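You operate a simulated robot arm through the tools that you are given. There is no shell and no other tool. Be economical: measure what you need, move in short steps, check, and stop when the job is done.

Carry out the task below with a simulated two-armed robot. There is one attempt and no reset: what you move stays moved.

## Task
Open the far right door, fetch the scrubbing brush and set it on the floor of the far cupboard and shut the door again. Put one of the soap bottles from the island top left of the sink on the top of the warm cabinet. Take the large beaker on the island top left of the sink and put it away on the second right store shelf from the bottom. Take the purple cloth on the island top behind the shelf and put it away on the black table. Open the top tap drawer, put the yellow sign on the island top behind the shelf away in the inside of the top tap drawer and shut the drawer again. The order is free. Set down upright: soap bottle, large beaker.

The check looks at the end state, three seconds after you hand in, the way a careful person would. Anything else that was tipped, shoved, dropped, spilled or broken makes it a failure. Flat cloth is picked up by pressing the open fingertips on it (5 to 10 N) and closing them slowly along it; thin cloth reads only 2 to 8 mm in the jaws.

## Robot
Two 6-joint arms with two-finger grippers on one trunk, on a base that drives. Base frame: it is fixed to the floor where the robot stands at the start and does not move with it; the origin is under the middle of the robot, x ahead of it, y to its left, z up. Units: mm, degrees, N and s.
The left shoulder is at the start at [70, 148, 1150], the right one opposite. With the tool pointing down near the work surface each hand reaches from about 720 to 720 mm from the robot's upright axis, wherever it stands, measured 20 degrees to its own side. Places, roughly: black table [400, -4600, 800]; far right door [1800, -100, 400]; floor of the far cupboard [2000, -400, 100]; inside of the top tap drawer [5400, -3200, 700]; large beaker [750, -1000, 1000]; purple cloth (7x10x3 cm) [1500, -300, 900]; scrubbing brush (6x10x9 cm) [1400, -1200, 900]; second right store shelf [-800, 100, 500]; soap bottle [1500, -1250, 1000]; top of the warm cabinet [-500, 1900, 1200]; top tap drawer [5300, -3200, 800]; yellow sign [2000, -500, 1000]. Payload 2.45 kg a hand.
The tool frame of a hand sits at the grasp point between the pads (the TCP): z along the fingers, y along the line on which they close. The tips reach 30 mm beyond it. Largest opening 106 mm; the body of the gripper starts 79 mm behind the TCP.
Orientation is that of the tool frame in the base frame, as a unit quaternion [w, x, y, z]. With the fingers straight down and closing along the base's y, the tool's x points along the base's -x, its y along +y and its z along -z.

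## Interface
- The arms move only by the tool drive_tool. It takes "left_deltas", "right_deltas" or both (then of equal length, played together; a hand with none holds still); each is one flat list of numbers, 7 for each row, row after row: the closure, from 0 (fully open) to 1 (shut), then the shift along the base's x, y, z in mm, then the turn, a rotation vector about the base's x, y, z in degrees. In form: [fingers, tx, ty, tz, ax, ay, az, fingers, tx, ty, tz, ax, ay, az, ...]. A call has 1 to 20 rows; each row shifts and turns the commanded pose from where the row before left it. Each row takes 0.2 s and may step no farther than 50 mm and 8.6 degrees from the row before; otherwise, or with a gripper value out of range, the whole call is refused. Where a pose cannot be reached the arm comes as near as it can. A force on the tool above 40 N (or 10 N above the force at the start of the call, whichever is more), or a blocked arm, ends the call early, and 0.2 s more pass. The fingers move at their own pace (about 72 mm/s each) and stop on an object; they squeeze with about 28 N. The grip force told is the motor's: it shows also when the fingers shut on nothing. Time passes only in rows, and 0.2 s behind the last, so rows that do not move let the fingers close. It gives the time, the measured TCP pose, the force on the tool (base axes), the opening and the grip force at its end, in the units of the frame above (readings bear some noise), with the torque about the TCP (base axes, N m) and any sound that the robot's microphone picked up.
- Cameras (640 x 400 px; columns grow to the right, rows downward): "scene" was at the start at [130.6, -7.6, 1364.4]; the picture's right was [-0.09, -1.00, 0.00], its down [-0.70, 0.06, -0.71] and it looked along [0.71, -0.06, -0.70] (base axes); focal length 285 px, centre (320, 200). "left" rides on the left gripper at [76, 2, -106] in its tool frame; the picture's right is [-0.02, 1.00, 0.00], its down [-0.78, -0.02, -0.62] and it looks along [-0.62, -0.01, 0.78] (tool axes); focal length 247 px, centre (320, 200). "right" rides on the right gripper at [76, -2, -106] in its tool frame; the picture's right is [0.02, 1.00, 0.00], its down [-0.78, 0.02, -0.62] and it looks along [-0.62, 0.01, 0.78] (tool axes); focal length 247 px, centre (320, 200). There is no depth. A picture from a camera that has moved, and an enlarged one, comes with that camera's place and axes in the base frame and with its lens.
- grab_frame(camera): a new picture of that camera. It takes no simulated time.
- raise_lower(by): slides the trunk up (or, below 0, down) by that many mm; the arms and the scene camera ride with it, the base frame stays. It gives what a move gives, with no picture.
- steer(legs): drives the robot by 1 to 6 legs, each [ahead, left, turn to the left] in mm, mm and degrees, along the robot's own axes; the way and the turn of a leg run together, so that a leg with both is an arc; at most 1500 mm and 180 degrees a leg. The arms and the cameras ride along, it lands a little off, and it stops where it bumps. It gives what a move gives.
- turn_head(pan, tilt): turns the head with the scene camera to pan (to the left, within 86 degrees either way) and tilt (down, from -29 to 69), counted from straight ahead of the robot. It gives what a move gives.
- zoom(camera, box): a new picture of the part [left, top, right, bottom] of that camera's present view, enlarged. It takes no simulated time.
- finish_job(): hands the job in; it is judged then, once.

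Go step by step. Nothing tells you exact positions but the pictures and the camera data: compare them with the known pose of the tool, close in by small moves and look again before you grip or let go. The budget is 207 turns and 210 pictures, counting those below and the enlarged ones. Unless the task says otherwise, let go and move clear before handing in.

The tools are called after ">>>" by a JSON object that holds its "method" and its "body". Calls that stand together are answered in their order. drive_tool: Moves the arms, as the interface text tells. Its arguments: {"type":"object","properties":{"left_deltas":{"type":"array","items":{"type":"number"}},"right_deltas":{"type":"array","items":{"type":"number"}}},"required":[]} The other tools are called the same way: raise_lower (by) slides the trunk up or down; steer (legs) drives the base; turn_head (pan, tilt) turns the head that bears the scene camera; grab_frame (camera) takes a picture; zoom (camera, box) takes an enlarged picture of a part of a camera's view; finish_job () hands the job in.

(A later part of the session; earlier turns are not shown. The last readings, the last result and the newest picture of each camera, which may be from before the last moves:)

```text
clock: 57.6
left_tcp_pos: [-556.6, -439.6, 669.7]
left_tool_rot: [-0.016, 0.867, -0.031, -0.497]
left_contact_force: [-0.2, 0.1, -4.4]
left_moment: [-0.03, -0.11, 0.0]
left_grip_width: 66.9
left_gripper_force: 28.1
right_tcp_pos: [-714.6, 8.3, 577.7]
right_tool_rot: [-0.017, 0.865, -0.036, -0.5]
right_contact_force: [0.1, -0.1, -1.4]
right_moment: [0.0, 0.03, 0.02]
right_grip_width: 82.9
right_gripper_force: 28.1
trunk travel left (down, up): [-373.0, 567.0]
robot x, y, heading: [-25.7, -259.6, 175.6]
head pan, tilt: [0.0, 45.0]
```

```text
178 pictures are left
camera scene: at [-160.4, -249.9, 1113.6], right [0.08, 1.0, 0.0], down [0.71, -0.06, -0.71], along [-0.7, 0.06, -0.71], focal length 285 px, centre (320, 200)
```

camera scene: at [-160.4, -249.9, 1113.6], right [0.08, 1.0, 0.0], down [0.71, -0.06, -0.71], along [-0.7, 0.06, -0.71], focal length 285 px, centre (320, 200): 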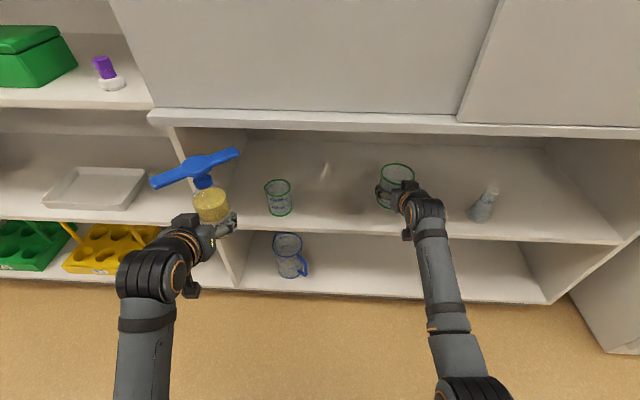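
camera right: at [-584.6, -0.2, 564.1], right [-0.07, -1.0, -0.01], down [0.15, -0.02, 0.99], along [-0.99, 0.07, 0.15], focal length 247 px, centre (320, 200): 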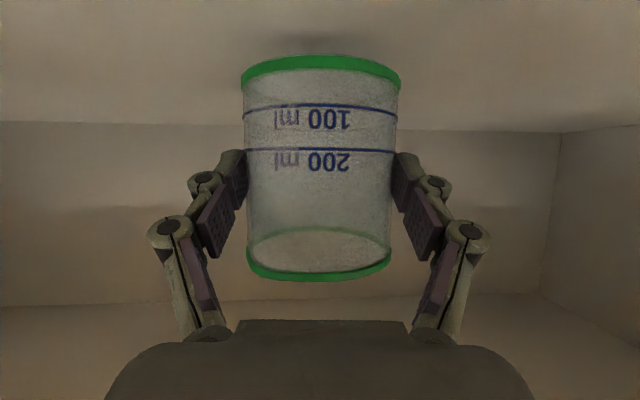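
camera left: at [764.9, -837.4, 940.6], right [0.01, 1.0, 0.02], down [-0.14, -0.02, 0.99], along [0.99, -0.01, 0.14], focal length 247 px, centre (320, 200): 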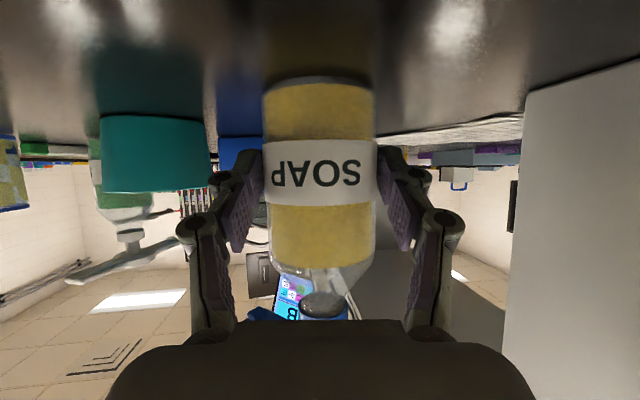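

Lowering gently toward contact.

>>> {"method": "drive_tool", "body": {"right_deltas": [0.5, 0, 0, -4, 0, 0, 0, 0.5, 0, 0, -4, 0, 0, 0, 0.5, 0, 0, -3, 0, 0, 0]}}

>>> {"method": "zoom", "body": {"camera": "scene", "box": [340, 140, 460, 240]}}

```text
clock: 58.4
left_tcp_pos: [-558.0, -439.1, 670.5]
left_tool_rot: [-0.017, 0.867, -0.03, -0.497]
left_contact_force: [0.0, 0.5, -5.4]
left_moment: [-0.03, -0.15, -0.01]
left_grip_width: 66.8
left_gripper_force: 28.0
right_tcp_pos: [-714.6, 8.8, 568.5]
right_tool_rot: [-0.017, 0.865, -0.036, -0.5]
right_contact_force: [0.3, -0.2, -0.9]
right_moment: [-0.01, 0.0, 0.01]
right_grip_width: 82.9
right_gripper_force: 27.7
trunk travel left (down, up): [-373.0, 567.0]
robot x, y, heading: [-26.6, -262.5, 175.0]
head pan, tilt: [0.0, 45.0]
```

```text
4.00 times, centred on (400, 190) of scene
camera zoom: at [-160.1, -250.0, 1113.6], right [0.08, 1.0, 0.0], down [0.71, -0.06, -0.71], along [-0.7, 0.06, -0.71], focal length 1142 px, centre (0, 240)
```

zoom: 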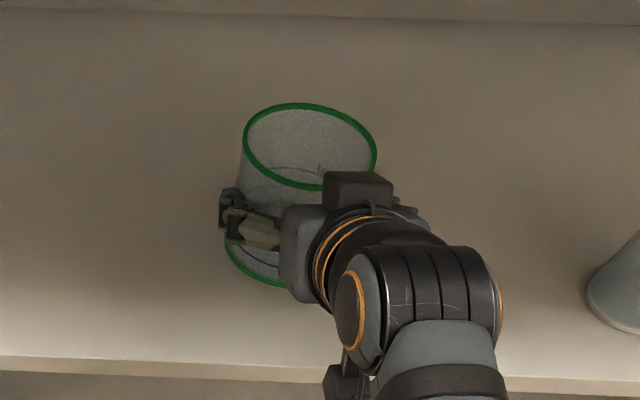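

Still no contact; continue in 3 mm steps.

>>> {"method": "drive_tool", "body": {"right_deltas": [0.5, 0, 0, -3, 0, 0, 0, 0.5, 0, 0, -3, 0, 0, 0]}}

>>> {"method": "drive_tool", "body": {"right_deltas": [0.5, 0, 0, -3, 0, 0, 0, 0.5, 0, 0, 0, 0, 0, 0]}}

>>> {"method": "drive_tool", "body": {"right_deltas": [0.5, 0, 0, -3, 0, 0, 0, 0.5, 0, 0, 0, 0, 0, 0]}}

```text
clock: 59.0
left_tcp_pos: [-558.4, -439.7, 670.4]
left_tool_rot: [-0.017, 0.867, -0.031, -0.497]
left_contact_force: [-0.6, 0.5, -4.6]
left_moment: [-0.02, -0.15, -0.01]
left_grip_width: 66.9
left_gripper_force: 28.1
right_tcp_pos: [-714.4, 10.0, 561.4]
right_tool_rot: [-0.016, 0.865, -0.035, -0.5]
right_contact_force: [-0.4, 0.9, -0.5]
right_moment: [0.02, -0.01, 0.01]
right_grip_width: 82.8
right_gripper_force: 27.7
trunk travel left (down, up): [-373.0, 567.0]
robot x, y, heading: [-25.2, -257.2, 175.1]
head pan, tilt: [0.0, 45.0]
```

```text
clock: 59.6
left_tcp_pos: [-558.1, -438.4, 669.8]
left_tool_rot: [-0.016, 0.866, -0.03, -0.498]
left_contact_force: [0.4, 0.7, -4.4]
left_moment: [-0.02, -0.11, 0.04]
left_grip_width: 66.8
left_gripper_force: 28.3
right_tcp_pos: [-713.9, 10.3, 559.1]
right_tool_rot: [-0.017, 0.865, -0.036, -0.5]
right_contact_force: [0.4, -0.2, -1.2]
right_moment: [-0.01, -0.07, -0.01]
right_grip_width: 82.8
right_gripper_force: 27.6
trunk travel left (down, up): [-373.0, 567.0]
robot x, y, heading: [-29.3, -259.0, 175.3]
head pan, tilt: [0.0, 45.0]
```

```text
clock: 60.2
left_tcp_pos: [-556.9, -440.1, 671.0]
left_tool_rot: [-0.017, 0.867, -0.031, -0.498]
left_contact_force: [0.4, -0.1, -4.9]
left_moment: [0.0, -0.17, 0.01]
left_grip_width: 66.7
left_gripper_force: 27.5
right_tcp_pos: [-714.7, 9.9, 559.0]
right_tool_rot: [-0.018, 0.864, -0.036, -0.502]
right_contact_force: [-2.2, 1.0, 4.3]
right_moment: [0.04, 0.22, -0.08]
right_grip_width: 83.2
right_gripper_force: 28.2
trunk travel left (down, up): [-373.0, 567.0]
robot x, y, heading: [-25.8, -261.2, 175.2]
head pan, tilt: [0.0, 45.0]
```

Contact. Open and withdraw backwards.

>>> {"method": "drive_tool", "body": {"right_deltas": [0.35, 0, 0, 0, 0, 0, 0, 0.2, 0, 0, 0, 0, 0, 0, 0, 0, 0, 0, 0, 0, 0, 0, 0, 0, 0, 0, 0, 0, 0, 20, -1, 0, 0, 0, 0, 0, 35, -3, 0, 0, 0, 0, 0, 35, -3, 0, 0, 0, 0, 0, 40, -3, 0, 0, 0, 0]}}

>>> {"method": "grab_frame", "body": {"camera": "right"}}

```text
clock: 62.0
left_tcp_pos: [-557.4, -438.6, 670.3]
left_tool_rot: [-0.017, 0.867, -0.031, -0.497]
left_contact_force: [-0.5, 0.3, -5.0]
left_moment: [0.02, -0.13, 0.02]
left_grip_width: 67.0
left_gripper_force: 28.5
right_tcp_pos: [-586.0, -0.1, 556.3]
right_tool_rot: [-0.017, 0.864, -0.036, -0.501]
right_contact_force: [0.1, 0.7, 0.5]
right_moment: [0.0, 0.03, 0.0]
right_grip_width: 106.1
right_gripper_force: 0.1
trunk travel left (down, up): [-373.0, 567.0]
robot x, y, heading: [-28.9, -259.6, 175.1]
head pan, tilt: [0.0, 45.0]
```

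```text
176 pictures are left
camera right: at [-456.1, -9.0, 543.0], right [-0.07, -1.0, -0.01], down [0.15, -0.02, 0.99], along [-0.99, 0.07, 0.15], focal length 247 px, centre (320, 200)
```

right: 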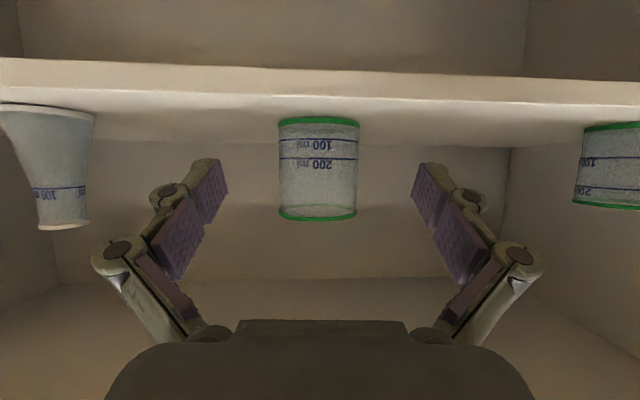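

Beaker stands well on the shelf. Back off, raise the trunk, and travel sideways to the warm cabinet.

>>> {"method": "steer", "body": {"legs": [[-300, 0, 0], [0, -1100, 0]]}}

>>> {"method": "raise_lower", "body": {"by": 400}}

>>> {"method": "raise_lower", "body": {"by": 160}}

>>> {"method": "turn_head", "body": {"pan": -40, "tilt": 30}}

>>> {"method": "grab_frame", "body": {"camera": "scene"}}

```text
clock: 69.2
left_tcp_pos: [-186.9, 603.6, 671.0]
left_tool_rot: [-0.004, 0.867, -0.01, -0.497]
left_contact_force: [-1.0, 0.0, -6.0]
left_moment: [-0.06, -0.11, -0.02]
left_grip_width: 67.0
left_gripper_force: 27.9
right_tcp_pos: [-234.7, 1040.9, 555.7]
right_tool_rot: [-0.005, 0.865, -0.016, -0.501]
right_contact_force: [-0.3, -0.6, 0.2]
right_moment: [-0.03, -0.05, -0.03]
right_grip_width: 106.2
right_gripper_force: 0.0
trunk travel left (down, up): [-373.0, 567.0]
robot x, y, heading: [331.3, 805.8, 177.9]
head pan, tilt: [0.0, 45.0]
```

```text
clock: 73.0
left_tcp_pos: [-187.0, 603.5, 1070.4]
left_tool_rot: [-0.005, 0.867, -0.01, -0.498]
left_contact_force: [-0.8, -0.8, -5.4]
left_moment: [0.01, -0.14, 0.01]
left_grip_width: 66.8
left_gripper_force: 28.2
right_tcp_pos: [-235.8, 1039.3, 955.9]
right_tool_rot: [-0.006, 0.866, -0.017, -0.5]
right_contact_force: [0.7, 0.1, -0.4]
right_moment: [0.04, 0.02, 0.0]
right_grip_width: 105.8
right_gripper_force: 0.0
trunk travel left (down, up): [-773.0, 167.0]
robot x, y, heading: [337.4, 805.0, 178.0]
head pan, tilt: [0.0, 45.0]
```

```text
clock: 74.8
left_tcp_pos: [-186.7, 602.9, 1228.7]
left_tool_rot: [-0.006, 0.867, -0.011, -0.498]
left_contact_force: [0.5, 0.5, -5.7]
left_moment: [0.0, -0.1, -0.05]
left_grip_width: 66.9
left_gripper_force: 28.3
right_tcp_pos: [-236.7, 1039.4, 1116.6]
right_tool_rot: [-0.006, 0.865, -0.016, -0.501]
right_contact_force: [-1.0, 0.4, -0.6]
right_moment: [0.02, -0.01, 0.01]
right_grip_width: 106.1
right_gripper_force: 0.1
trunk travel left (down, up): [-933.0, 7.0]
robot x, y, heading: [331.9, 805.7, 177.7]
head pan, tilt: [0.0, 45.0]
```

```text
clock: 75.9
left_tcp_pos: [-188.7, 603.2, 1230.8]
left_tool_rot: [-0.005, 0.867, -0.011, -0.498]
left_contact_force: [-0.7, -0.4, -5.6]
left_moment: [-0.01, -0.09, 0.01]
left_grip_width: 66.7
left_gripper_force: 27.8
right_tcp_pos: [-236.2, 1039.6, 1115.9]
right_tool_rot: [-0.006, 0.865, -0.016, -0.501]
right_contact_force: [-0.3, -0.7, -0.1]
right_moment: [0.01, -0.01, 0.0]
right_grip_width: 106.0
right_gripper_force: 0.1
trunk travel left (down, up): [-933.0, 7.0]
robot x, y, heading: [336.5, 803.9, 177.7]
head pan, tilt: [-40.0, 30.0]
```

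```text
175 pictures are left
camera scene: at [215.1, 867.9, 1696.2], right [0.67, 0.74, 0.0], down [0.37, -0.34, -0.87], along [-0.64, 0.58, -0.5], focal length 285 px, centre (320, 200)
```

scene: 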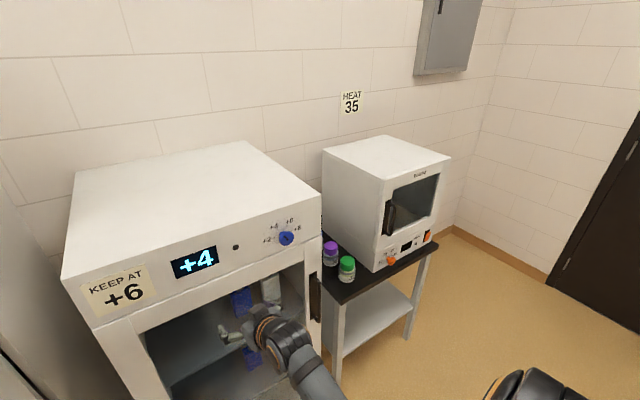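

The oven under "HEAT 35" is the warm cabinet, top about x −780…−340, y 1740…2190. I square up and strafe to it.

>>> {"method": "steer", "body": {"legs": [[0, 0, -4.7], [0, -1330, 0], [100, 0, 0]]}}

>>> {"method": "turn_head", "body": {"pan": 10, "tilt": 35}}

>>> {"method": "grab_frame", "body": {"camera": "scene"}}

>>> {"method": "grab_frame", "body": {"camera": "left"}}

```text
clock: 83.9
left_tcp_pos: [-145.8, 1992.6, 1230.9]
left_tool_rot: [-0.02, 0.866, -0.038, -0.499]
left_contact_force: [1.5, -0.2, -4.9]
left_moment: [0.01, -0.14, 0.02]
left_grip_width: 66.8
left_gripper_force: 27.3
right_tcp_pos: [-166.7, 2431.0, 1118.7]
right_tool_rot: [-0.021, 0.864, -0.043, -0.502]
right_contact_force: [0.4, 0.9, 0.0]
right_moment: [-0.04, 0.0, 0.03]
right_grip_width: 105.9
right_gripper_force: 0.0
trunk travel left (down, up): [-933.0, 7.0]
robot x, y, heading: [385.8, 2162.7, 174.7]
head pan, tilt: [-40.0, 30.0]
```

```text
clock: 85.1
left_tcp_pos: [-147.5, 1992.5, 1230.7]
left_tool_rot: [-0.021, 0.866, -0.038, -0.497]
left_contact_force: [0.0, -0.3, -5.2]
left_moment: [0.02, -0.15, -0.02]
left_grip_width: 66.7
left_gripper_force: 28.2
right_tcp_pos: [-169.9, 2432.7, 1116.3]
right_tool_rot: [-0.021, 0.864, -0.043, -0.501]
right_contact_force: [1.0, 0.1, 0.4]
right_moment: [0.0, -0.01, -0.03]
right_grip_width: 105.9
right_gripper_force: 0.1
trunk travel left (down, up): [-933.0, 7.0]
robot x, y, heading: [385.8, 2159.9, 174.3]
head pan, tilt: [10.0, 35.0]
```

```text
174 pictures are left
camera scene: at [245.6, 2161.0, 1688.6], right [-0.07, 1.0, 0.0], down [0.57, 0.04, -0.82], along [-0.82, -0.06, -0.57], focal length 285 px, centre (320, 200)
```

scene: 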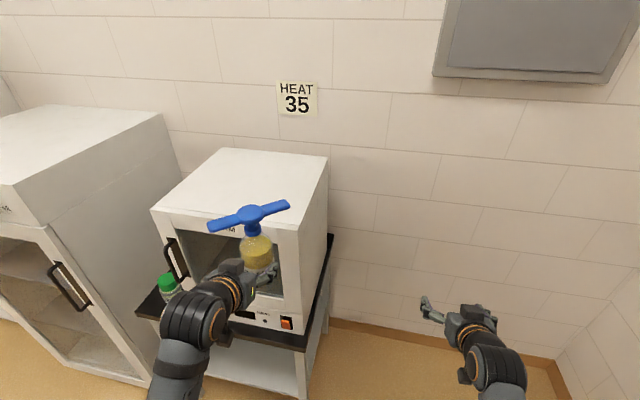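

```text
173 pictures are left
camera left: at [-19.0, 1980.1, 1217.6], right [-0.1, -1.0, 0.02], down [0.14, 0.01, 0.99], along [-0.98, 0.1, 0.14], focal length 247 px, centre (320, 200)
```

left: 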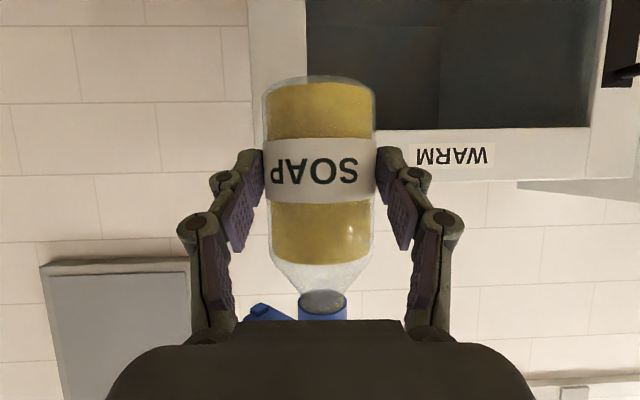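

The WARM label confirms it; its top is about z=1242, front at x≈-290. Raise the bottle above the top, then shift left and forward.

>>> {"method": "drive_tool", "body": {"left_deltas": [0.6, 0, 0, 32, 0, 0, 0, 0.6, 0, 0, 32, 0, 0, 0, 0.6, 0, 0, 32, 0, 0, 0]}}

>>> {"method": "steer", "body": {"legs": [[0, 110, -1.5], [130, 0, 0]]}}

>>> {"method": "grab_frame", "body": {"camera": "scene"}}

>>> {"method": "grab_frame", "body": {"camera": "left"}}

```text
clock: 85.9
left_tcp_pos: [-147.6, 1996.3, 1327.3]
left_tool_rot: [-0.019, 0.867, -0.037, -0.496]
left_contact_force: [-0.1, 0.2, -5.5]
left_moment: [-0.01, -0.18, 0.02]
left_grip_width: 66.8
left_gripper_force: 28.0
right_tcp_pos: [-172.2, 2431.7, 1115.6]
right_tool_rot: [-0.021, 0.865, -0.043, -0.499]
right_contact_force: [-0.8, -0.9, -0.1]
right_moment: [-0.01, -0.01, -0.01]
right_grip_width: 106.0
right_gripper_force: 0.0
trunk travel left (down, up): [-933.0, 7.0]
robot x, y, heading: [383.6, 2160.6, 174.5]
head pan, tilt: [10.0, 35.0]
```

```text
clock: 88.0
left_tcp_pos: [-293.8, 1911.3, 1329.0]
left_tool_rot: [-0.027, 0.866, -0.047, -0.498]
left_contact_force: [0.7, -0.1, -5.5]
left_moment: [-0.05, -0.16, 0.01]
left_grip_width: 66.8
left_gripper_force: 27.7
right_tcp_pos: [-306.3, 2349.1, 1118.0]
right_tool_rot: [-0.028, 0.864, -0.053, -0.501]
right_contact_force: [-0.3, 0.0, 0.2]
right_moment: [-0.01, 0.0, -0.01]
right_grip_width: 105.9
right_gripper_force: 0.1
trunk travel left (down, up): [-933.0, 7.0]
robot x, y, heading: [240.1, 2069.5, 173.0]
head pan, tilt: [10.0, 35.0]
```

```text
172 pictures are left
camera scene: at [103.1, 2066.4, 1688.7], right [-0.05, 1.0, 0.0], down [0.57, 0.03, -0.82], along [-0.82, -0.04, -0.57], focal length 285 px, centre (320, 200)
```

scene: 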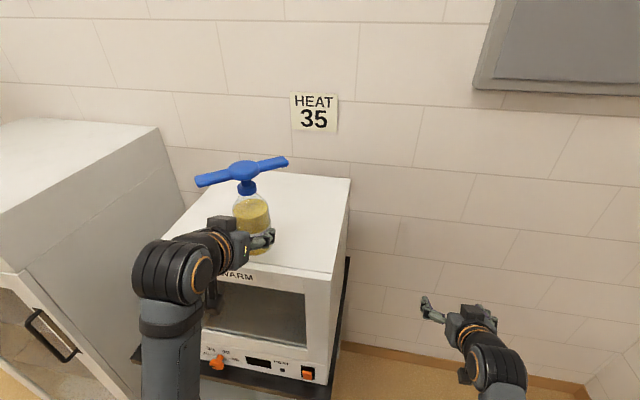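

```text
171 pictures are left
camera left: at [-164.2, 1895.2, 1315.5], right [-0.12, -0.99, 0.02], down [0.14, 0.0, 0.99], along [-0.98, 0.12, 0.14], focal length 247 px, centre (320, 200)
```

left: 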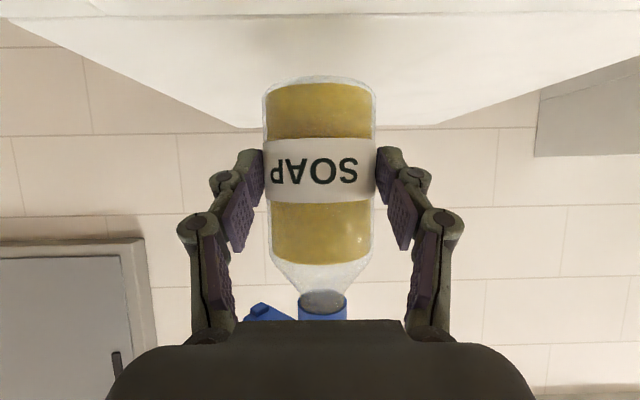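

The bottle is over the front edge; move 115 mm in and lower.

>>> {"method": "drive_tool", "body": {"left_deltas": [0.6, -38, 0, 0, 0, 0, 0, 0.6, -38, 0, 0, 0, 0, 0, 0.6, -38, 0, 0, 0, 0, 0, 0.6, 0, 0, -15, 0, 0, 0, 0.6, 0, 0, -10, 0, 0, 0]}}

>>> {"method": "drive_tool", "body": {"left_deltas": [0.6, 0, 0, -4, 0, 0, 0, 0.6, 0, 0, -3, 0, 0, 0]}}

>>> {"method": "zoom", "body": {"camera": "scene", "box": [160, 120, 360, 270]}}

>>> {"method": "grab_frame", "body": {"camera": "left"}}

```text
clock: 89.2
left_tcp_pos: [-410.2, 1911.2, 1300.4]
left_tool_rot: [-0.027, 0.866, -0.048, -0.497]
left_contact_force: [0.4, 0.3, -4.7]
left_moment: [-0.02, -0.16, -0.05]
left_grip_width: 66.6
left_gripper_force: 28.0
right_tcp_pos: [-308.5, 2349.5, 1117.6]
right_tool_rot: [-0.027, 0.864, -0.053, -0.5]
right_contact_force: [-0.2, 0.4, -0.4]
right_moment: [-0.02, -0.02, 0.0]
right_grip_width: 106.0
right_gripper_force: 0.0
trunk travel left (down, up): [-933.0, 7.0]
robot x, y, heading: [239.7, 2069.2, 173.0]
head pan, tilt: [10.0, 35.0]
```

```text
clock: 89.8
left_tcp_pos: [-409.9, 1913.1, 1295.6]
left_tool_rot: [-0.026, 0.866, -0.048, -0.497]
left_contact_force: [0.9, -0.1, -4.0]
left_moment: [0.06, -0.11, 0.0]
left_grip_width: 66.5
left_gripper_force: 28.0
right_tcp_pos: [-308.4, 2349.2, 1115.1]
right_tool_rot: [-0.028, 0.864, -0.054, -0.5]
right_contact_force: [0.2, 0.9, 0.7]
right_moment: [-0.01, 0.03, -0.01]
right_grip_width: 106.1
right_gripper_force: 0.1
trunk travel left (down, up): [-933.0, 7.0]
robot x, y, heading: [235.3, 2067.7, 172.8]
head pan, tilt: [10.0, 35.0]
```

```text
2.67 times, centred on (260, 195) of scene
camera zoom: at [100.4, 2068.6, 1688.5], right [-0.05, 1.0, 0.0], down [0.57, 0.03, -0.82], along [-0.82, -0.04, -0.57], focal length 761 px, centre (480, 213)
```

zoom: 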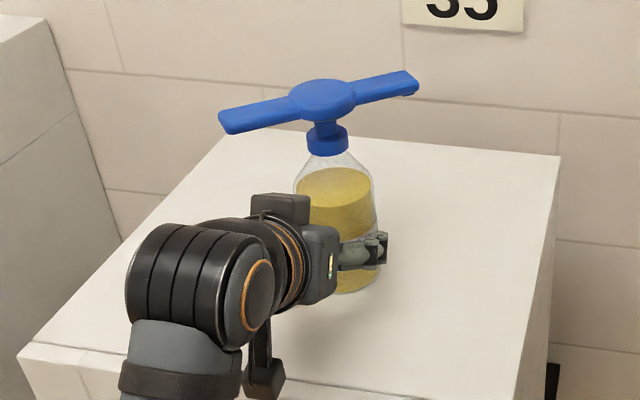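

```text
169 pictures are left
camera left: at [-280.9, 1896.7, 1282.2], right [-0.12, -0.99, 0.02], down [0.14, 0.0, 0.99], along [-0.98, 0.12, 0.14], focal length 247 px, centre (320, 200)
```

left: 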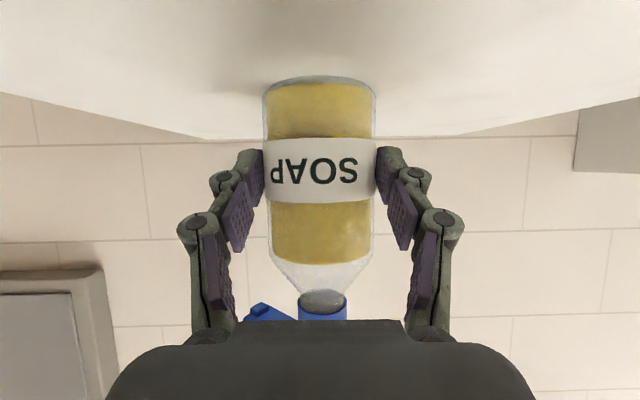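

Near contact. Lower in small steps.

>>> {"method": "drive_tool", "body": {"left_deltas": [0.6, 0, 0, -3, 0, 0, 0]}}

>>> {"method": "drive_tool", "body": {"left_deltas": [0.6, 0, 0, -3, 0, 0, 0]}}

```text
clock: 90.2
left_tcp_pos: [-410.7, 1913.0, 1295.5]
left_tool_rot: [-0.027, 0.865, -0.048, -0.499]
left_contact_force: [-2.5, -1.0, 3.2]
left_moment: [0.16, 0.04, 0.04]
left_grip_width: 66.7
left_gripper_force: 28.0
right_tcp_pos: [-307.7, 2349.6, 1116.9]
right_tool_rot: [-0.026, 0.864, -0.053, -0.5]
right_contact_force: [-1.0, -0.6, 0.7]
right_moment: [0.04, -0.01, 0.03]
right_grip_width: 106.0
right_gripper_force: 0.1
trunk travel left (down, up): [-933.0, 7.0]
robot x, y, heading: [241.6, 2071.9, 172.8]
head pan, tilt: [10.0, 35.0]
```

```text
clock: 90.6
left_tcp_pos: [-409.8, 1913.3, 1295.0]
left_tool_rot: [-0.025, 0.863, -0.047, -0.502]
left_contact_force: [-6.5, -1.0, 20.7]
left_moment: [-0.02, 0.18, -0.05]
left_grip_width: 66.7
left_gripper_force: 28.5
right_tcp_pos: [-306.4, 2350.2, 1117.0]
right_tool_rot: [-0.028, 0.863, -0.054, -0.501]
right_contact_force: [0.4, -0.3, 0.2]
right_moment: [-0.01, 0.0, -0.01]
right_grip_width: 106.0
right_gripper_force: 0.0
trunk travel left (down, up): [-933.0, 7.0]
robot x, y, heading: [241.6, 2068.3, 172.7]
head pan, tilt: [10.0, 35.0]
```

Firm contact. Relieve 3 mm, open and back out.

>>> {"method": "drive_tool", "body": {"left_deltas": [0.55, 0, 0, 3, 0, 0, 0, 0.4, 0, 0, 0, 0, 0, 0, 0.2, 0, 0, 0, 0, 0, 0, 0, 0, 0, 0, 0, 0, 0, 0, 0, 0, 0, 0, 0, 0, 0, 20, -2, 0, 0, 0, 0, 0, 40, -5, 0, 0, 0, 0, 0, 40, -5, 0, 0, 0, 0, 0, 40, -5, 0, 0, 0, 0]}}

>>> {"method": "grab_frame", "body": {"camera": "left"}}

```text
clock: 92.6
left_tcp_pos: [-283.2, 1893.1, 1293.9]
left_tool_rot: [-0.027, 0.866, -0.047, -0.498]
left_contact_force: [0.0, 0.7, -0.6]
left_moment: [0.01, 0.02, -0.01]
left_grip_width: 105.9
left_gripper_force: 0.1
left hand out of reach, approached as far as the arm can: row 9
right_tcp_pos: [-306.9, 2349.0, 1117.6]
right_tool_rot: [-0.027, 0.864, -0.053, -0.5]
right_contact_force: [-0.8, -0.9, -0.9]
right_moment: [-0.02, -0.01, 0.03]
right_grip_width: 106.2
right_gripper_force: 0.0
trunk travel left (down, up): [-933.0, 7.0]
robot x, y, heading: [239.4, 2061.9, 172.9]
head pan, tilt: [10.0, 35.0]
```

```text
168 pictures are left
camera left: at [-155.2, 1878.3, 1280.6], right [-0.12, -0.99, 0.02], down [0.14, 0.0, 0.99], along [-0.98, 0.12, 0.14], focal length 247 px, centre (320, 200)
```

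left: 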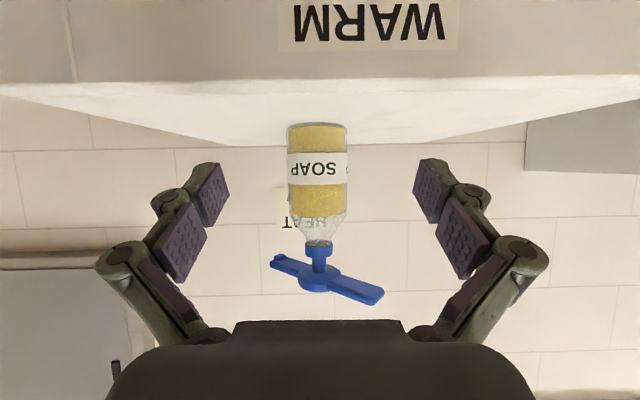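

Soap stands on the warm cabinet. Next I back away, turn round, and look at the island's left side and the door.

>>> {"method": "steer", "body": {"legs": [[-350, 0, 0], [0, 0, 90], [0, 0, 90]]}}

>>> {"method": "turn_head", "body": {"pan": -50, "tilt": 20}}

>>> {"method": "grab_frame", "body": {"camera": "scene"}}

```text
clock: 102.5
left_tcp_pos: [1102.8, 2202.5, 1292.8]
left_tool_rot: [0.497, 0.045, 0.866, -0.025]
left_contact_force: [-0.5, -0.7, 0.1]
left_moment: [0.0, -0.02, 0.0]
left_grip_width: 106.0
left_gripper_force: 0.0
right_tcp_pos: [1129.1, 1747.1, 1116.7]
right_tool_rot: [0.5, 0.05, 0.864, -0.025]
right_contact_force: [0.6, 0.5, 0.0]
right_moment: [0.0, 0.02, 0.02]
right_grip_width: 106.0
right_gripper_force: 0.1
trunk travel left (down, up): [-933.0, 7.0]
robot x, y, heading: [576.5, 2026.1, -6.7]
head pan, tilt: [10.0, 35.0]
```

```text
clock: 103.8
left_tcp_pos: [1102.3, 2201.6, 1294.0]
left_tool_rot: [0.497, 0.045, 0.866, -0.025]
left_contact_force: [0.0, 0.2, 0.5]
left_moment: [-0.01, -0.01, 0.01]
left_grip_width: 105.8
left_gripper_force: 0.1
right_tcp_pos: [1128.4, 1746.9, 1115.6]
right_tool_rot: [0.5, 0.049, 0.864, -0.025]
right_contact_force: [-0.2, 0.4, 0.3]
right_moment: [-0.01, -0.02, 0.01]
right_grip_width: 106.2
right_gripper_force: 0.0
trunk travel left (down, up): [-933.0, 7.0]
robot x, y, heading: [580.0, 2026.1, -6.6]
head pan, tilt: [-50.0, 20.0]
```

```text
167 pictures are left
camera scene: at [678.9, 1941.8, 1712.3], right [-0.83, -0.55, 0.0], down [-0.19, 0.29, -0.94], along [0.52, -0.78, -0.34], focal length 285 px, centre (320, 200)
```

scene: 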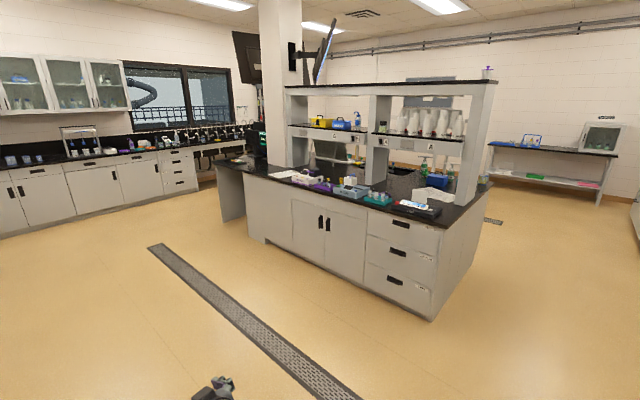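

Good overview: the island's left face has drawers, then a double-door cupboard. I'll drive to face that side and look at the cloth and sign.

>>> {"method": "steer", "body": {"legs": [[1150, 0, 0], [0, 0, -90], [900, 0, 0]]}}

>>> {"method": "turn_head", "body": {"pan": 0, "tilt": 35}}

>>> {"method": "grab_frame", "body": {"camera": "scene"}}

```text
clock: 117.7
left_tcp_pos: [1795.5, 476.1, 1293.8]
left_tool_rot: [0.335, 0.642, 0.583, -0.368]
left_contact_force: [0.3, 0.0, -0.3]
left_moment: [-0.02, 0.02, -0.02]
left_grip_width: 106.1
left_gripper_force: 0.0
right_tcp_pos: [1340.3, 446.7, 1116.8]
right_tool_rot: [0.338, 0.644, 0.578, -0.371]
right_contact_force: [0.3, -0.2, 0.5]
right_moment: [0.01, -0.01, 0.02]
right_grip_width: 105.9
right_gripper_force: 0.2
trunk travel left (down, up): [-933.0, 7.0]
robot x, y, heading: [1613.1, 998.4, -96.4]
head pan, tilt: [-50.0, 20.0]
```

```text
clock: 118.9
left_tcp_pos: [1794.1, 476.5, 1293.6]
left_tool_rot: [0.335, 0.642, 0.583, -0.368]
left_contact_force: [-0.7, 0.6, 0.4]
left_moment: [0.03, -0.02, 0.0]
left_grip_width: 105.8
left_gripper_force: 0.0
right_tcp_pos: [1339.7, 447.8, 1116.3]
right_tool_rot: [0.339, 0.643, 0.578, -0.371]
right_contact_force: [-0.3, 0.2, 1.1]
right_moment: [0.0, -0.01, -0.01]
right_grip_width: 105.9
right_gripper_force: 0.0
trunk travel left (down, up): [-933.0, 7.0]
robot x, y, heading: [1615.9, 999.0, -96.3]
head pan, tilt: [0.0, 35.0]
```

```text
166 pictures are left
camera scene: at [1598.9, 860.5, 1688.6], right [-0.99, 0.11, 0.0], down [0.06, 0.57, -0.82], along [-0.09, -0.81, -0.57], focal length 285 px, centre (320, 200)
```

scene: 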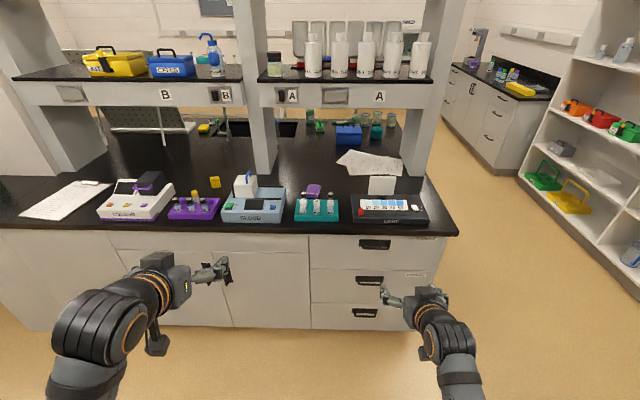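

Cloth is behind the teal rack near (1504,-323), and the sign near (2000,-455). Zooming for detail.

>>> {"method": "zoom", "body": {"camera": "scene", "box": [90, 140, 350, 240]}}

>>> {"method": "zoom", "body": {"camera": "scene", "box": [250, 150, 350, 230]}}

>>> {"method": "zoom", "body": {"camera": "scene", "box": [170, 150, 270, 230]}}

```text
2.46 times, centred on (220, 190) of scene
camera zoom: at [1598.9, 860.5, 1688.6], right [-0.99, 0.11, 0.0], down [0.06, 0.57, -0.82], along [-0.09, -0.81, -0.57], focal length 702 px, centre (566, 225)
```

zoom: 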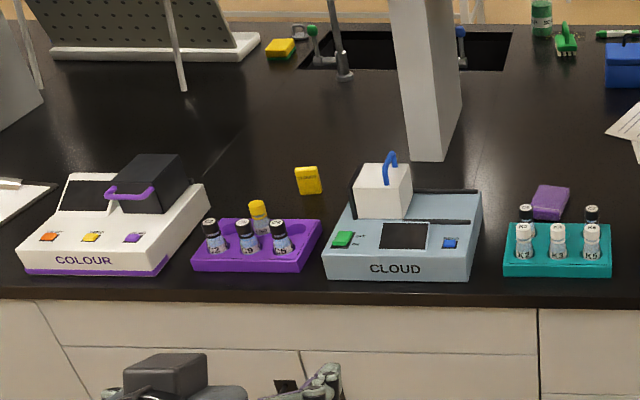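

```text
5.00 times, centred on (300, 190) of scene
camera zoom: at [1598.9, 860.5, 1688.6], right [-0.99, 0.11, 0.0], down [0.06, 0.57, -0.82], along [-0.09, -0.81, -0.57], focal length 1427 px, centre (420, 250)
```

zoom: 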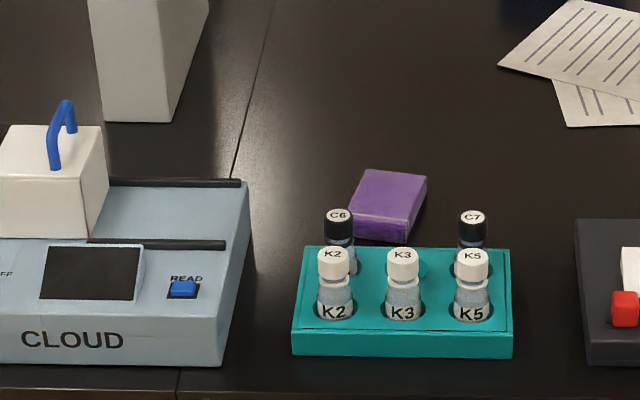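

```text
5.00 times, centred on (220, 190) of scene
camera zoom: at [1598.9, 860.5, 1688.6], right [-0.99, 0.11, 0.0], down [0.06, 0.57, -0.82], along [-0.09, -0.81, -0.57], focal length 1427 px, centre (820, 250)
```

zoom: 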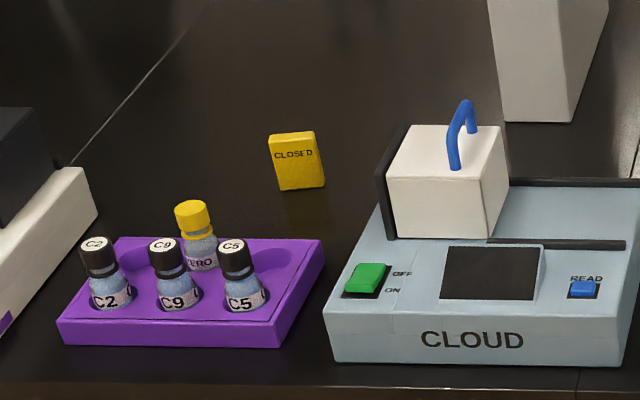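

The sign is a small standing yellow "CLOSED" block, the cloth a folded pad. I turn both hands to point straight down.

>>> {"method": "drive_tool", "body": {"left_deltas": [0, 0, 0, -12, 7.46, -0.83, 0, 0, 0, 0, -12, 7.46, -0.83, 0, 0, 0, 0, -12, 7.46, -0.83, 0, 0, 0, 0, -12, 7.46, -0.83, 0, 0, 0, 0, -12, 7.46, -0.83, 0, 0, 0, 0, -12, 7.46, -0.83, 0, 0, 0, 0, -12, 7.46, -0.83, 0, 0, 0, 0, -12, 7.46, -0.83, 0], "right_deltas": [0, 0, 0, 10, 7.46, -0.83, 0, 0, 0, 0, 10, 7.46, -0.83, 0, 0, 0, 0, 10, 7.46, -0.83, 0, 0, 0, 0, 10, 7.46, -0.83, 0, 0, 0, 0, 10, 7.46, -0.83, 0, 0, 0, 0, 10, 7.46, -0.83, 0, 0, 0, 0, 10, 7.46, -0.83, 0, 0, 0, 0, 10, 7.46, -0.83, 0]}}

```text
clock: 120.7
left_tcp_pos: [1819.5, 428.5, 1104.7]
left_tool_rot: [0.003, 0.743, 0.669, 0.008]
left_contact_force: [0.5, -0.4, 0.0]
left_moment: [0.02, 0.0, 0.01]
left_grip_width: 106.0
left_gripper_force: 0.0
left hand out of reach, approached as far as the arm can: row 5, 6, 7, 8
right_tcp_pos: [1336.5, 412.0, 1166.3]
right_tool_rot: [0.002, 0.746, 0.666, 0.005]
right_contact_force: [-0.3, -0.1, 0.4]
right_moment: [0.02, 0.01, 0.0]
right_grip_width: 105.9
right_gripper_force: 0.1
right hand out of reach, approached as far as the arm can: row 7, 8
trunk travel left (down, up): [-933.0, 7.0]
robot x, y, heading: [1613.6, 995.9, -96.2]
head pan, tilt: [0.0, 35.0]
```

Both hands point down. Driving to where the cloth is in front of the right hand and the sign in front of the left.

>>> {"method": "steer", "body": {"legs": [[0, 246, 0], [560, 0, -0.5]]}}

>>> {"method": "raise_lower", "body": {"by": -120}}

>>> {"method": "turn_head", "body": {"pan": -10, "tilt": 50}}

>>> {"method": "grab_frame", "body": {"camera": "scene"}}

>>> {"method": "grab_frame", "body": {"camera": "right"}}

>>> {"method": "grab_frame", "body": {"camera": "left"}}

```text
clock: 125.4
left_tcp_pos: [1977.9, -164.3, 1107.8]
left_tool_rot: [0.005, 0.751, 0.66, 0.006]
left_contact_force: [0.4, 0.0, 0.1]
left_moment: [0.02, 0.01, 0.02]
left_grip_width: 106.0
left_gripper_force: 0.0
right_tcp_pos: [1493.2, -168.1, 1168.6]
right_tool_rot: [0.004, 0.755, 0.656, 0.001]
right_contact_force: [0.1, 0.4, -0.6]
right_moment: [0.0, 0.0, 0.03]
right_grip_width: 106.2
right_gripper_force: 0.1
trunk travel left (down, up): [-933.0, 7.0]
robot x, y, heading: [1787.2, 410.0, -97.5]
head pan, tilt: [0.0, 35.0]
```

```text
clock: 126.9
left_tcp_pos: [1976.4, -165.3, 988.8]
left_tool_rot: [0.004, 0.752, 0.66, 0.005]
left_contact_force: [0.4, -0.1, -0.5]
left_moment: [-0.01, 0.02, -0.05]
left_grip_width: 105.8
left_gripper_force: 0.1
right_tcp_pos: [1491.9, -168.9, 1049.2]
right_tool_rot: [0.004, 0.754, 0.656, 0.002]
right_contact_force: [-0.7, -0.3, 0.1]
right_moment: [-0.03, 0.0, 0.04]
right_grip_width: 106.1
right_gripper_force: 0.0
trunk travel left (down, up): [-813.0, 127.0]
robot x, y, heading: [1787.7, 403.8, -97.9]
head pan, tilt: [0.0, 35.0]
```

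```text
clock: 127.6
left_tcp_pos: [1976.9, -166.3, 988.2]
left_tool_rot: [0.005, 0.752, 0.659, 0.005]
left_contact_force: [0.3, -0.2, -0.1]
left_moment: [-0.01, -0.01, -0.02]
left_grip_width: 106.1
left_gripper_force: 0.1
right_tcp_pos: [1491.9, -170.1, 1049.2]
right_tool_rot: [0.004, 0.755, 0.656, 0.003]
right_contact_force: [0.0, -0.2, 0.5]
right_moment: [0.02, -0.02, 0.02]
right_grip_width: 105.8
right_gripper_force: 0.1
trunk travel left (down, up): [-813.0, 127.0]
robot x, y, heading: [1786.8, 403.5, -97.8]
head pan, tilt: [-10.0, 50.0]
```

```text
162 pictures are left
camera scene: at [1755.2, 281.9, 1546.8], right [-0.95, 0.3, 0.0], down [0.23, 0.73, -0.64], along [-0.2, -0.61, -0.77], focal length 285 px, centre (320, 200)
```

scene: 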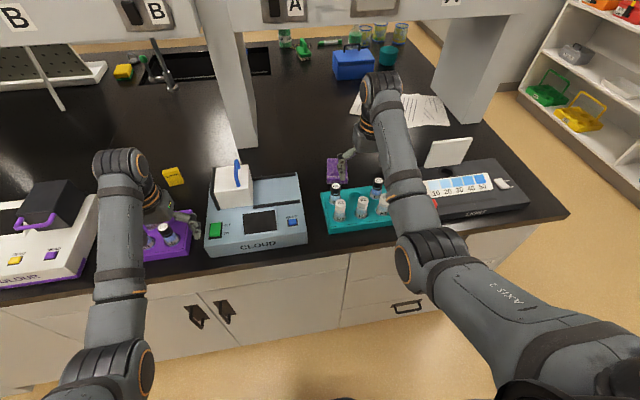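

```text
161 pictures are left
camera right: at [1500.3, -93.2, 1154.4], right [0.99, -0.12, 0.01], down [-0.1, -0.78, 0.62], along [-0.07, -0.62, -0.78], focal length 247 px, centre (320, 200)
```

right: 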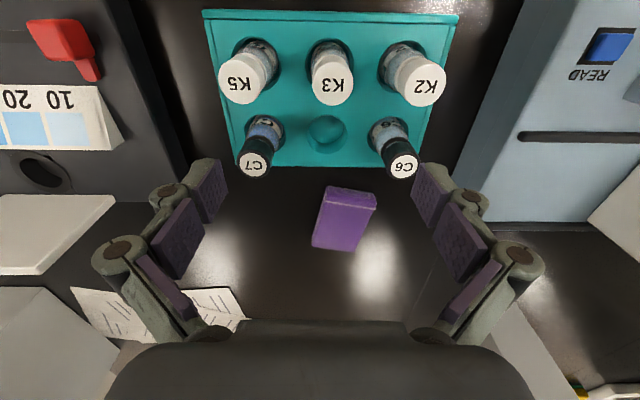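

```text
160 pictures are left
camera left: at [1987.1, -90.3, 1093.5], right [0.99, -0.15, 0.01], down [-0.13, -0.77, 0.62], along [-0.08, -0.61, -0.79], focal length 247 px, centre (320, 200)
```

left: 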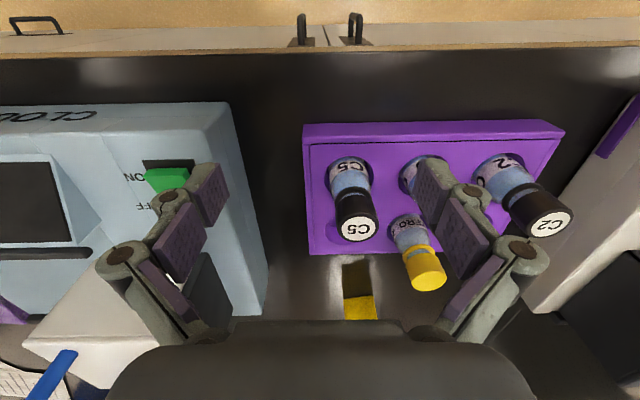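

Cloth centre is about (1502,-313), rotated ~11°, clear of the rack. I raise the left hand, move 60 mm closer, then position the right hand above the cloth.

>>> {"method": "drive_tool", "body": {"left_deltas": [0, 0, 0, 40, 0, 0, 0, 0, 0, 0, 40, 0, 0, 0]}}

>>> {"method": "steer", "body": {"legs": [[60, 0, 0]]}}

>>> {"method": "drive_tool", "body": {"right_deltas": [0, 6, -28, 0, 0, 0, -5.8, 0, 6, -28, 0, 0, 0, -5.8, 0, 5, -28, -20, 0, 0, 0, 0, 0, 0, -20, 0, 0, 0]}}

>>> {"method": "grab_frame", "body": {"camera": "right"}}

```text
clock: 128.2
left_tcp_pos: [1980.2, -206.5, 1020.0]
left_tool_rot: [0.005, 0.752, 0.66, 0.005]
left_contact_force: [-1.2, 0.1, -0.6]
left_moment: [0.03, 0.0, 0.0]
left_grip_width: 106.2
left_gripper_force: 0.1
left hand out of reach, approached as far as the arm can: row 1, 2
right_tcp_pos: [1491.5, -171.2, 1047.8]
right_tool_rot: [0.004, 0.755, 0.656, 0.002]
right_contact_force: [-0.3, 0.7, 0.5]
right_moment: [0.01, -0.02, 0.0]
right_grip_width: 105.9
right_gripper_force: 0.0
trunk travel left (down, up): [-813.0, 127.0]
robot x, y, heading: [1787.4, 404.3, -97.5]
head pan, tilt: [-10.0, 50.0]
```

```text
clock: 129.2
left_tcp_pos: [1974.9, -259.3, 1022.8]
left_tool_rot: [0.007, 0.751, 0.66, 0.003]
left_contact_force: [-0.2, 0.7, 0.2]
left_moment: [-0.04, 0.03, -0.02]
left_grip_width: 106.2
left_gripper_force: 0.1
right_tcp_pos: [1487.5, -222.9, 1051.1]
right_tool_rot: [0.005, 0.754, 0.657, 0.0]
right_contact_force: [0.4, 0.9, 1.0]
right_moment: [-0.03, -0.01, 0.02]
right_grip_width: 106.0
right_gripper_force: 0.1
trunk travel left (down, up): [-813.0, 127.0]
robot x, y, heading: [1780.2, 347.1, -97.5]
head pan, tilt: [-10.0, 50.0]
```

```text
clock: 130.2
left_tcp_pos: [1973.1, -262.3, 1021.2]
left_tool_rot: [0.005, 0.751, 0.66, 0.005]
left_contact_force: [0.8, -0.2, 0.2]
left_moment: [-0.01, -0.01, -0.02]
left_grip_width: 105.8
left_gripper_force: 0.0
right_tcp_pos: [1502.7, -303.8, 1011.3]
right_tool_rot: [0.005, 0.817, 0.577, 0.001]
right_contact_force: [0.1, 1.3, -0.1]
right_moment: [0.02, 0.0, 0.0]
right_grip_width: 105.8
right_gripper_force: 0.1
right hand out of reach, approached as far as the arm can: row 3
trunk travel left (down, up): [-813.0, 127.0]
robot x, y, heading: [1780.7, 346.7, -97.6]
head pan, tilt: [-10.0, 50.0]
```

```text
159 pictures are left
camera right: at [1525.8, -230.5, 1116.3], right [0.95, -0.31, 0.01], down [-0.25, -0.74, 0.63], along [-0.19, -0.6, -0.78], focal length 247 px, centre (320, 200)
```

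right: 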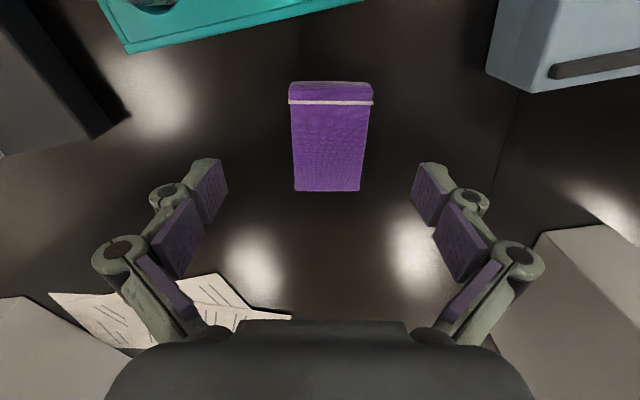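

Orientation matches the cloth well. I need ~17 mm more depth, so drive ahead 30 and then fine adjust and descend.

>>> {"method": "steer", "body": {"legs": [[30, 0, 0]]}}

>>> {"method": "drive_tool", "body": {"right_deltas": [0, 4, 10, -20, 0, 0, 0, 0, 0, 0, -20, 0, 0, 0]}}

>>> {"method": "grab_frame", "body": {"camera": "right"}}

```text
clock: 131.0
left_tcp_pos: [1970.8, -287.5, 1024.4]
left_tool_rot: [0.007, 0.751, 0.66, 0.003]
left_contact_force: [-0.1, 0.1, 0.0]
left_moment: [-0.09, -0.02, 0.01]
left_grip_width: 106.2
left_gripper_force: 0.1
right_tcp_pos: [1499.9, -327.6, 1014.3]
right_tool_rot: [0.005, 0.816, 0.577, -0.001]
right_contact_force: [0.0, 0.5, 1.2]
right_moment: [-0.09, 0.02, 0.01]
right_grip_width: 105.8
right_gripper_force: 0.1
trunk travel left (down, up): [-813.0, 127.0]
robot x, y, heading: [1775.5, 317.8, -97.7]
head pan, tilt: [-10.0, 50.0]
```

```text
clock: 131.6
left_tcp_pos: [1969.6, -290.7, 1021.7]
left_tool_rot: [0.005, 0.751, 0.66, 0.004]
left_contact_force: [0.4, -0.3, -0.1]
left_moment: [-0.04, 0.03, 0.02]
left_grip_width: 105.9
left_gripper_force: 0.0
right_tcp_pos: [1503.7, -323.3, 971.1]
right_tool_rot: [0.005, 0.816, 0.578, 0.001]
right_contact_force: [0.5, 0.1, -0.3]
right_moment: [-0.02, 0.04, -0.03]
right_grip_width: 106.0
right_gripper_force: 0.1
trunk travel left (down, up): [-813.0, 127.0]
robot x, y, heading: [1771.1, 318.0, -97.3]
head pan, tilt: [-10.0, 50.0]
```

```text
158 pictures are left
camera right: at [1525.9, -248.8, 1076.9], right [0.95, -0.31, 0.01], down [-0.25, -0.74, 0.62], along [-0.19, -0.6, -0.78], focal length 247 px, centre (320, 200)
```

right: 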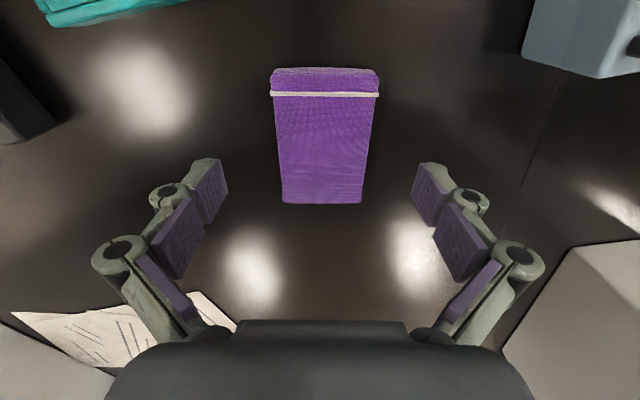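

Centred. Descend 31 mm and close.

>>> {"method": "drive_tool", "body": {"right_deltas": [0, 1, 1, -16, 0, 0, 0, 0, 0, 0, -15, 0, 0, 0, 0.2, 0, 0, 0, 0, 0, 0, 0.35, 0, 0, 0, 0, 0, 0, 0.5, 0, 0, 0, 0, 0, 0, 0.6, 0, 0, 0, 0, 0, 0, 0.7, 0, 0, 0, 0, 0, 0, 0.7, 0, 0, 0, 0, 0, 0]}}

>>> {"method": "grab_frame", "body": {"camera": "right"}}

```text
clock: 133.4
left_tcp_pos: [1969.5, -293.1, 1020.2]
left_tool_rot: [0.006, 0.751, 0.66, 0.005]
left_contact_force: [0.6, 0.2, 0.0]
left_moment: [0.01, -0.01, 0.02]
left_grip_width: 105.9
left_gripper_force: 0.2
right_tcp_pos: [1503.7, -315.6, 941.7]
right_tool_rot: [0.003, 0.816, 0.577, 0.003]
right_contact_force: [-0.5, 0.0, 0.4]
right_moment: [0.02, 0.0, -0.01]
right_grip_width: 63.8
right_gripper_force: 28.2
right hand out of reach, approached as far as the arm can: row 2
trunk travel left (down, up): [-813.0, 127.0]
robot x, y, heading: [1777.3, 318.5, -97.7]
head pan, tilt: [-10.0, 50.0]
```

```text
157 pictures are left
camera right: at [1526.5, -242.7, 1048.7], right [0.95, -0.31, 0.01], down [-0.25, -0.74, 0.62], along [-0.19, -0.59, -0.78], focal length 247 px, centre (320, 200)
```

right: 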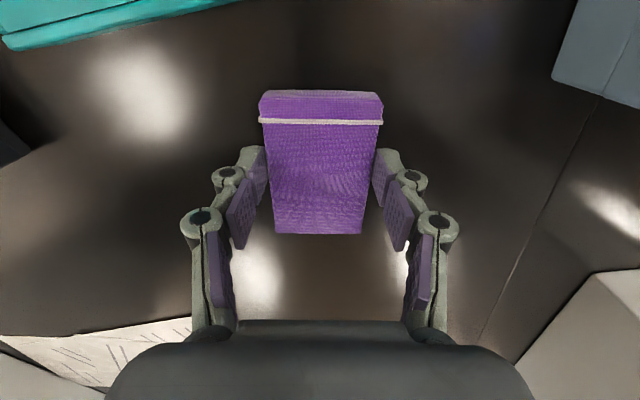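

Cloth gripped (64 mm). Raise the trunk 100 to lift it, then bring it back a little and check.

>>> {"method": "raise_lower", "body": {"by": 110}}

>>> {"method": "drive_tool", "body": {"right_deltas": [0.7, 3, 30, 20, 0, 0, 0, 0.7, 3, 30, 20, 0, 0, 0, 0.7, 3, 30, 20, 0, 0, 0, 0.7, 3, 30, 20, 0, 0, 0]}}

>>> {"method": "grab_frame", "body": {"camera": "right"}}

>>> {"method": "grab_frame", "body": {"camera": "left"}}

```text
clock: 134.8
left_tcp_pos: [1969.5, -292.0, 1129.9]
left_tool_rot: [0.005, 0.751, 0.66, 0.005]
left_contact_force: [-0.2, 0.4, 1.1]
left_moment: [0.01, 0.03, 0.01]
left_grip_width: 105.9
left_gripper_force: 0.0
right_tcp_pos: [1504.1, -315.9, 1052.5]
right_tool_rot: [0.004, 0.817, 0.577, 0.002]
right_contact_force: [0.1, 0.0, -0.8]
right_moment: [0.02, 0.0, 0.03]
right_grip_width: 64.0
right_gripper_force: 27.9
trunk travel left (down, up): [-923.0, 17.0]
robot x, y, heading: [1776.2, 317.1, -97.4]
head pan, tilt: [-10.0, 50.0]
```

```text
clock: 135.8
left_tcp_pos: [1969.0, -292.1, 1130.2]
left_tool_rot: [0.004, 0.751, 0.66, 0.005]
left_contact_force: [0.7, 0.3, 0.4]
left_moment: [-0.02, 0.05, 0.01]
left_grip_width: 105.9
left_gripper_force: 0.1
right_tcp_pos: [1502.9, -324.0, 1083.2]
right_tool_rot: [0.002, 0.816, 0.577, 0.003]
right_contact_force: [-0.3, 0.1, -0.7]
right_moment: [-0.05, -0.01, -0.01]
right_grip_width: 64.0
right_gripper_force: 27.6
right hand out of reach, approached as far as the arm can: row 1, 2, 3, 4
trunk travel left (down, up): [-923.0, 17.0]
robot x, y, heading: [1772.9, 321.2, -97.5]
head pan, tilt: [-10.0, 50.0]
```

```text
156 pictures are left
camera right: at [1525.6, -250.9, 1189.3], right [0.95, -0.31, 0.01], down [-0.25, -0.74, 0.62], along [-0.19, -0.59, -0.78], focal length 247 px, centre (320, 200)
```

right: 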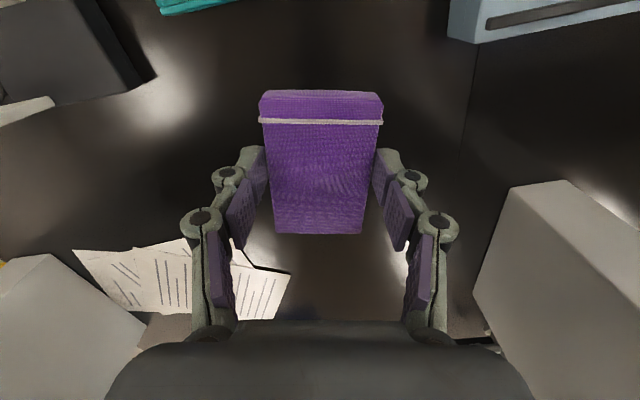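

```text
155 pictures are left
camera left: at [1979.3, -217.0, 1236.1], right [0.99, -0.15, 0.01], down [-0.13, -0.77, 0.62], along [-0.08, -0.62, -0.78], focal length 247 px, centre (320, 200)
```

left: 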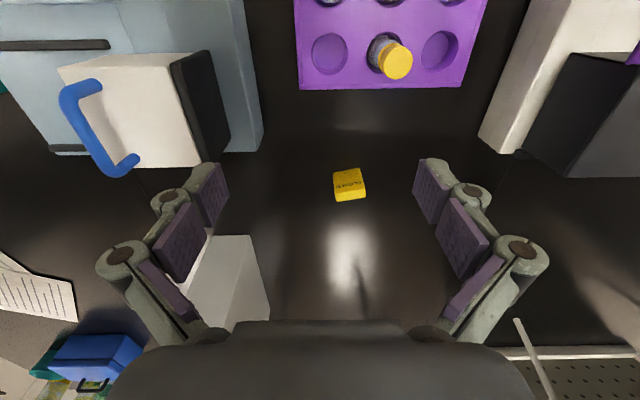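

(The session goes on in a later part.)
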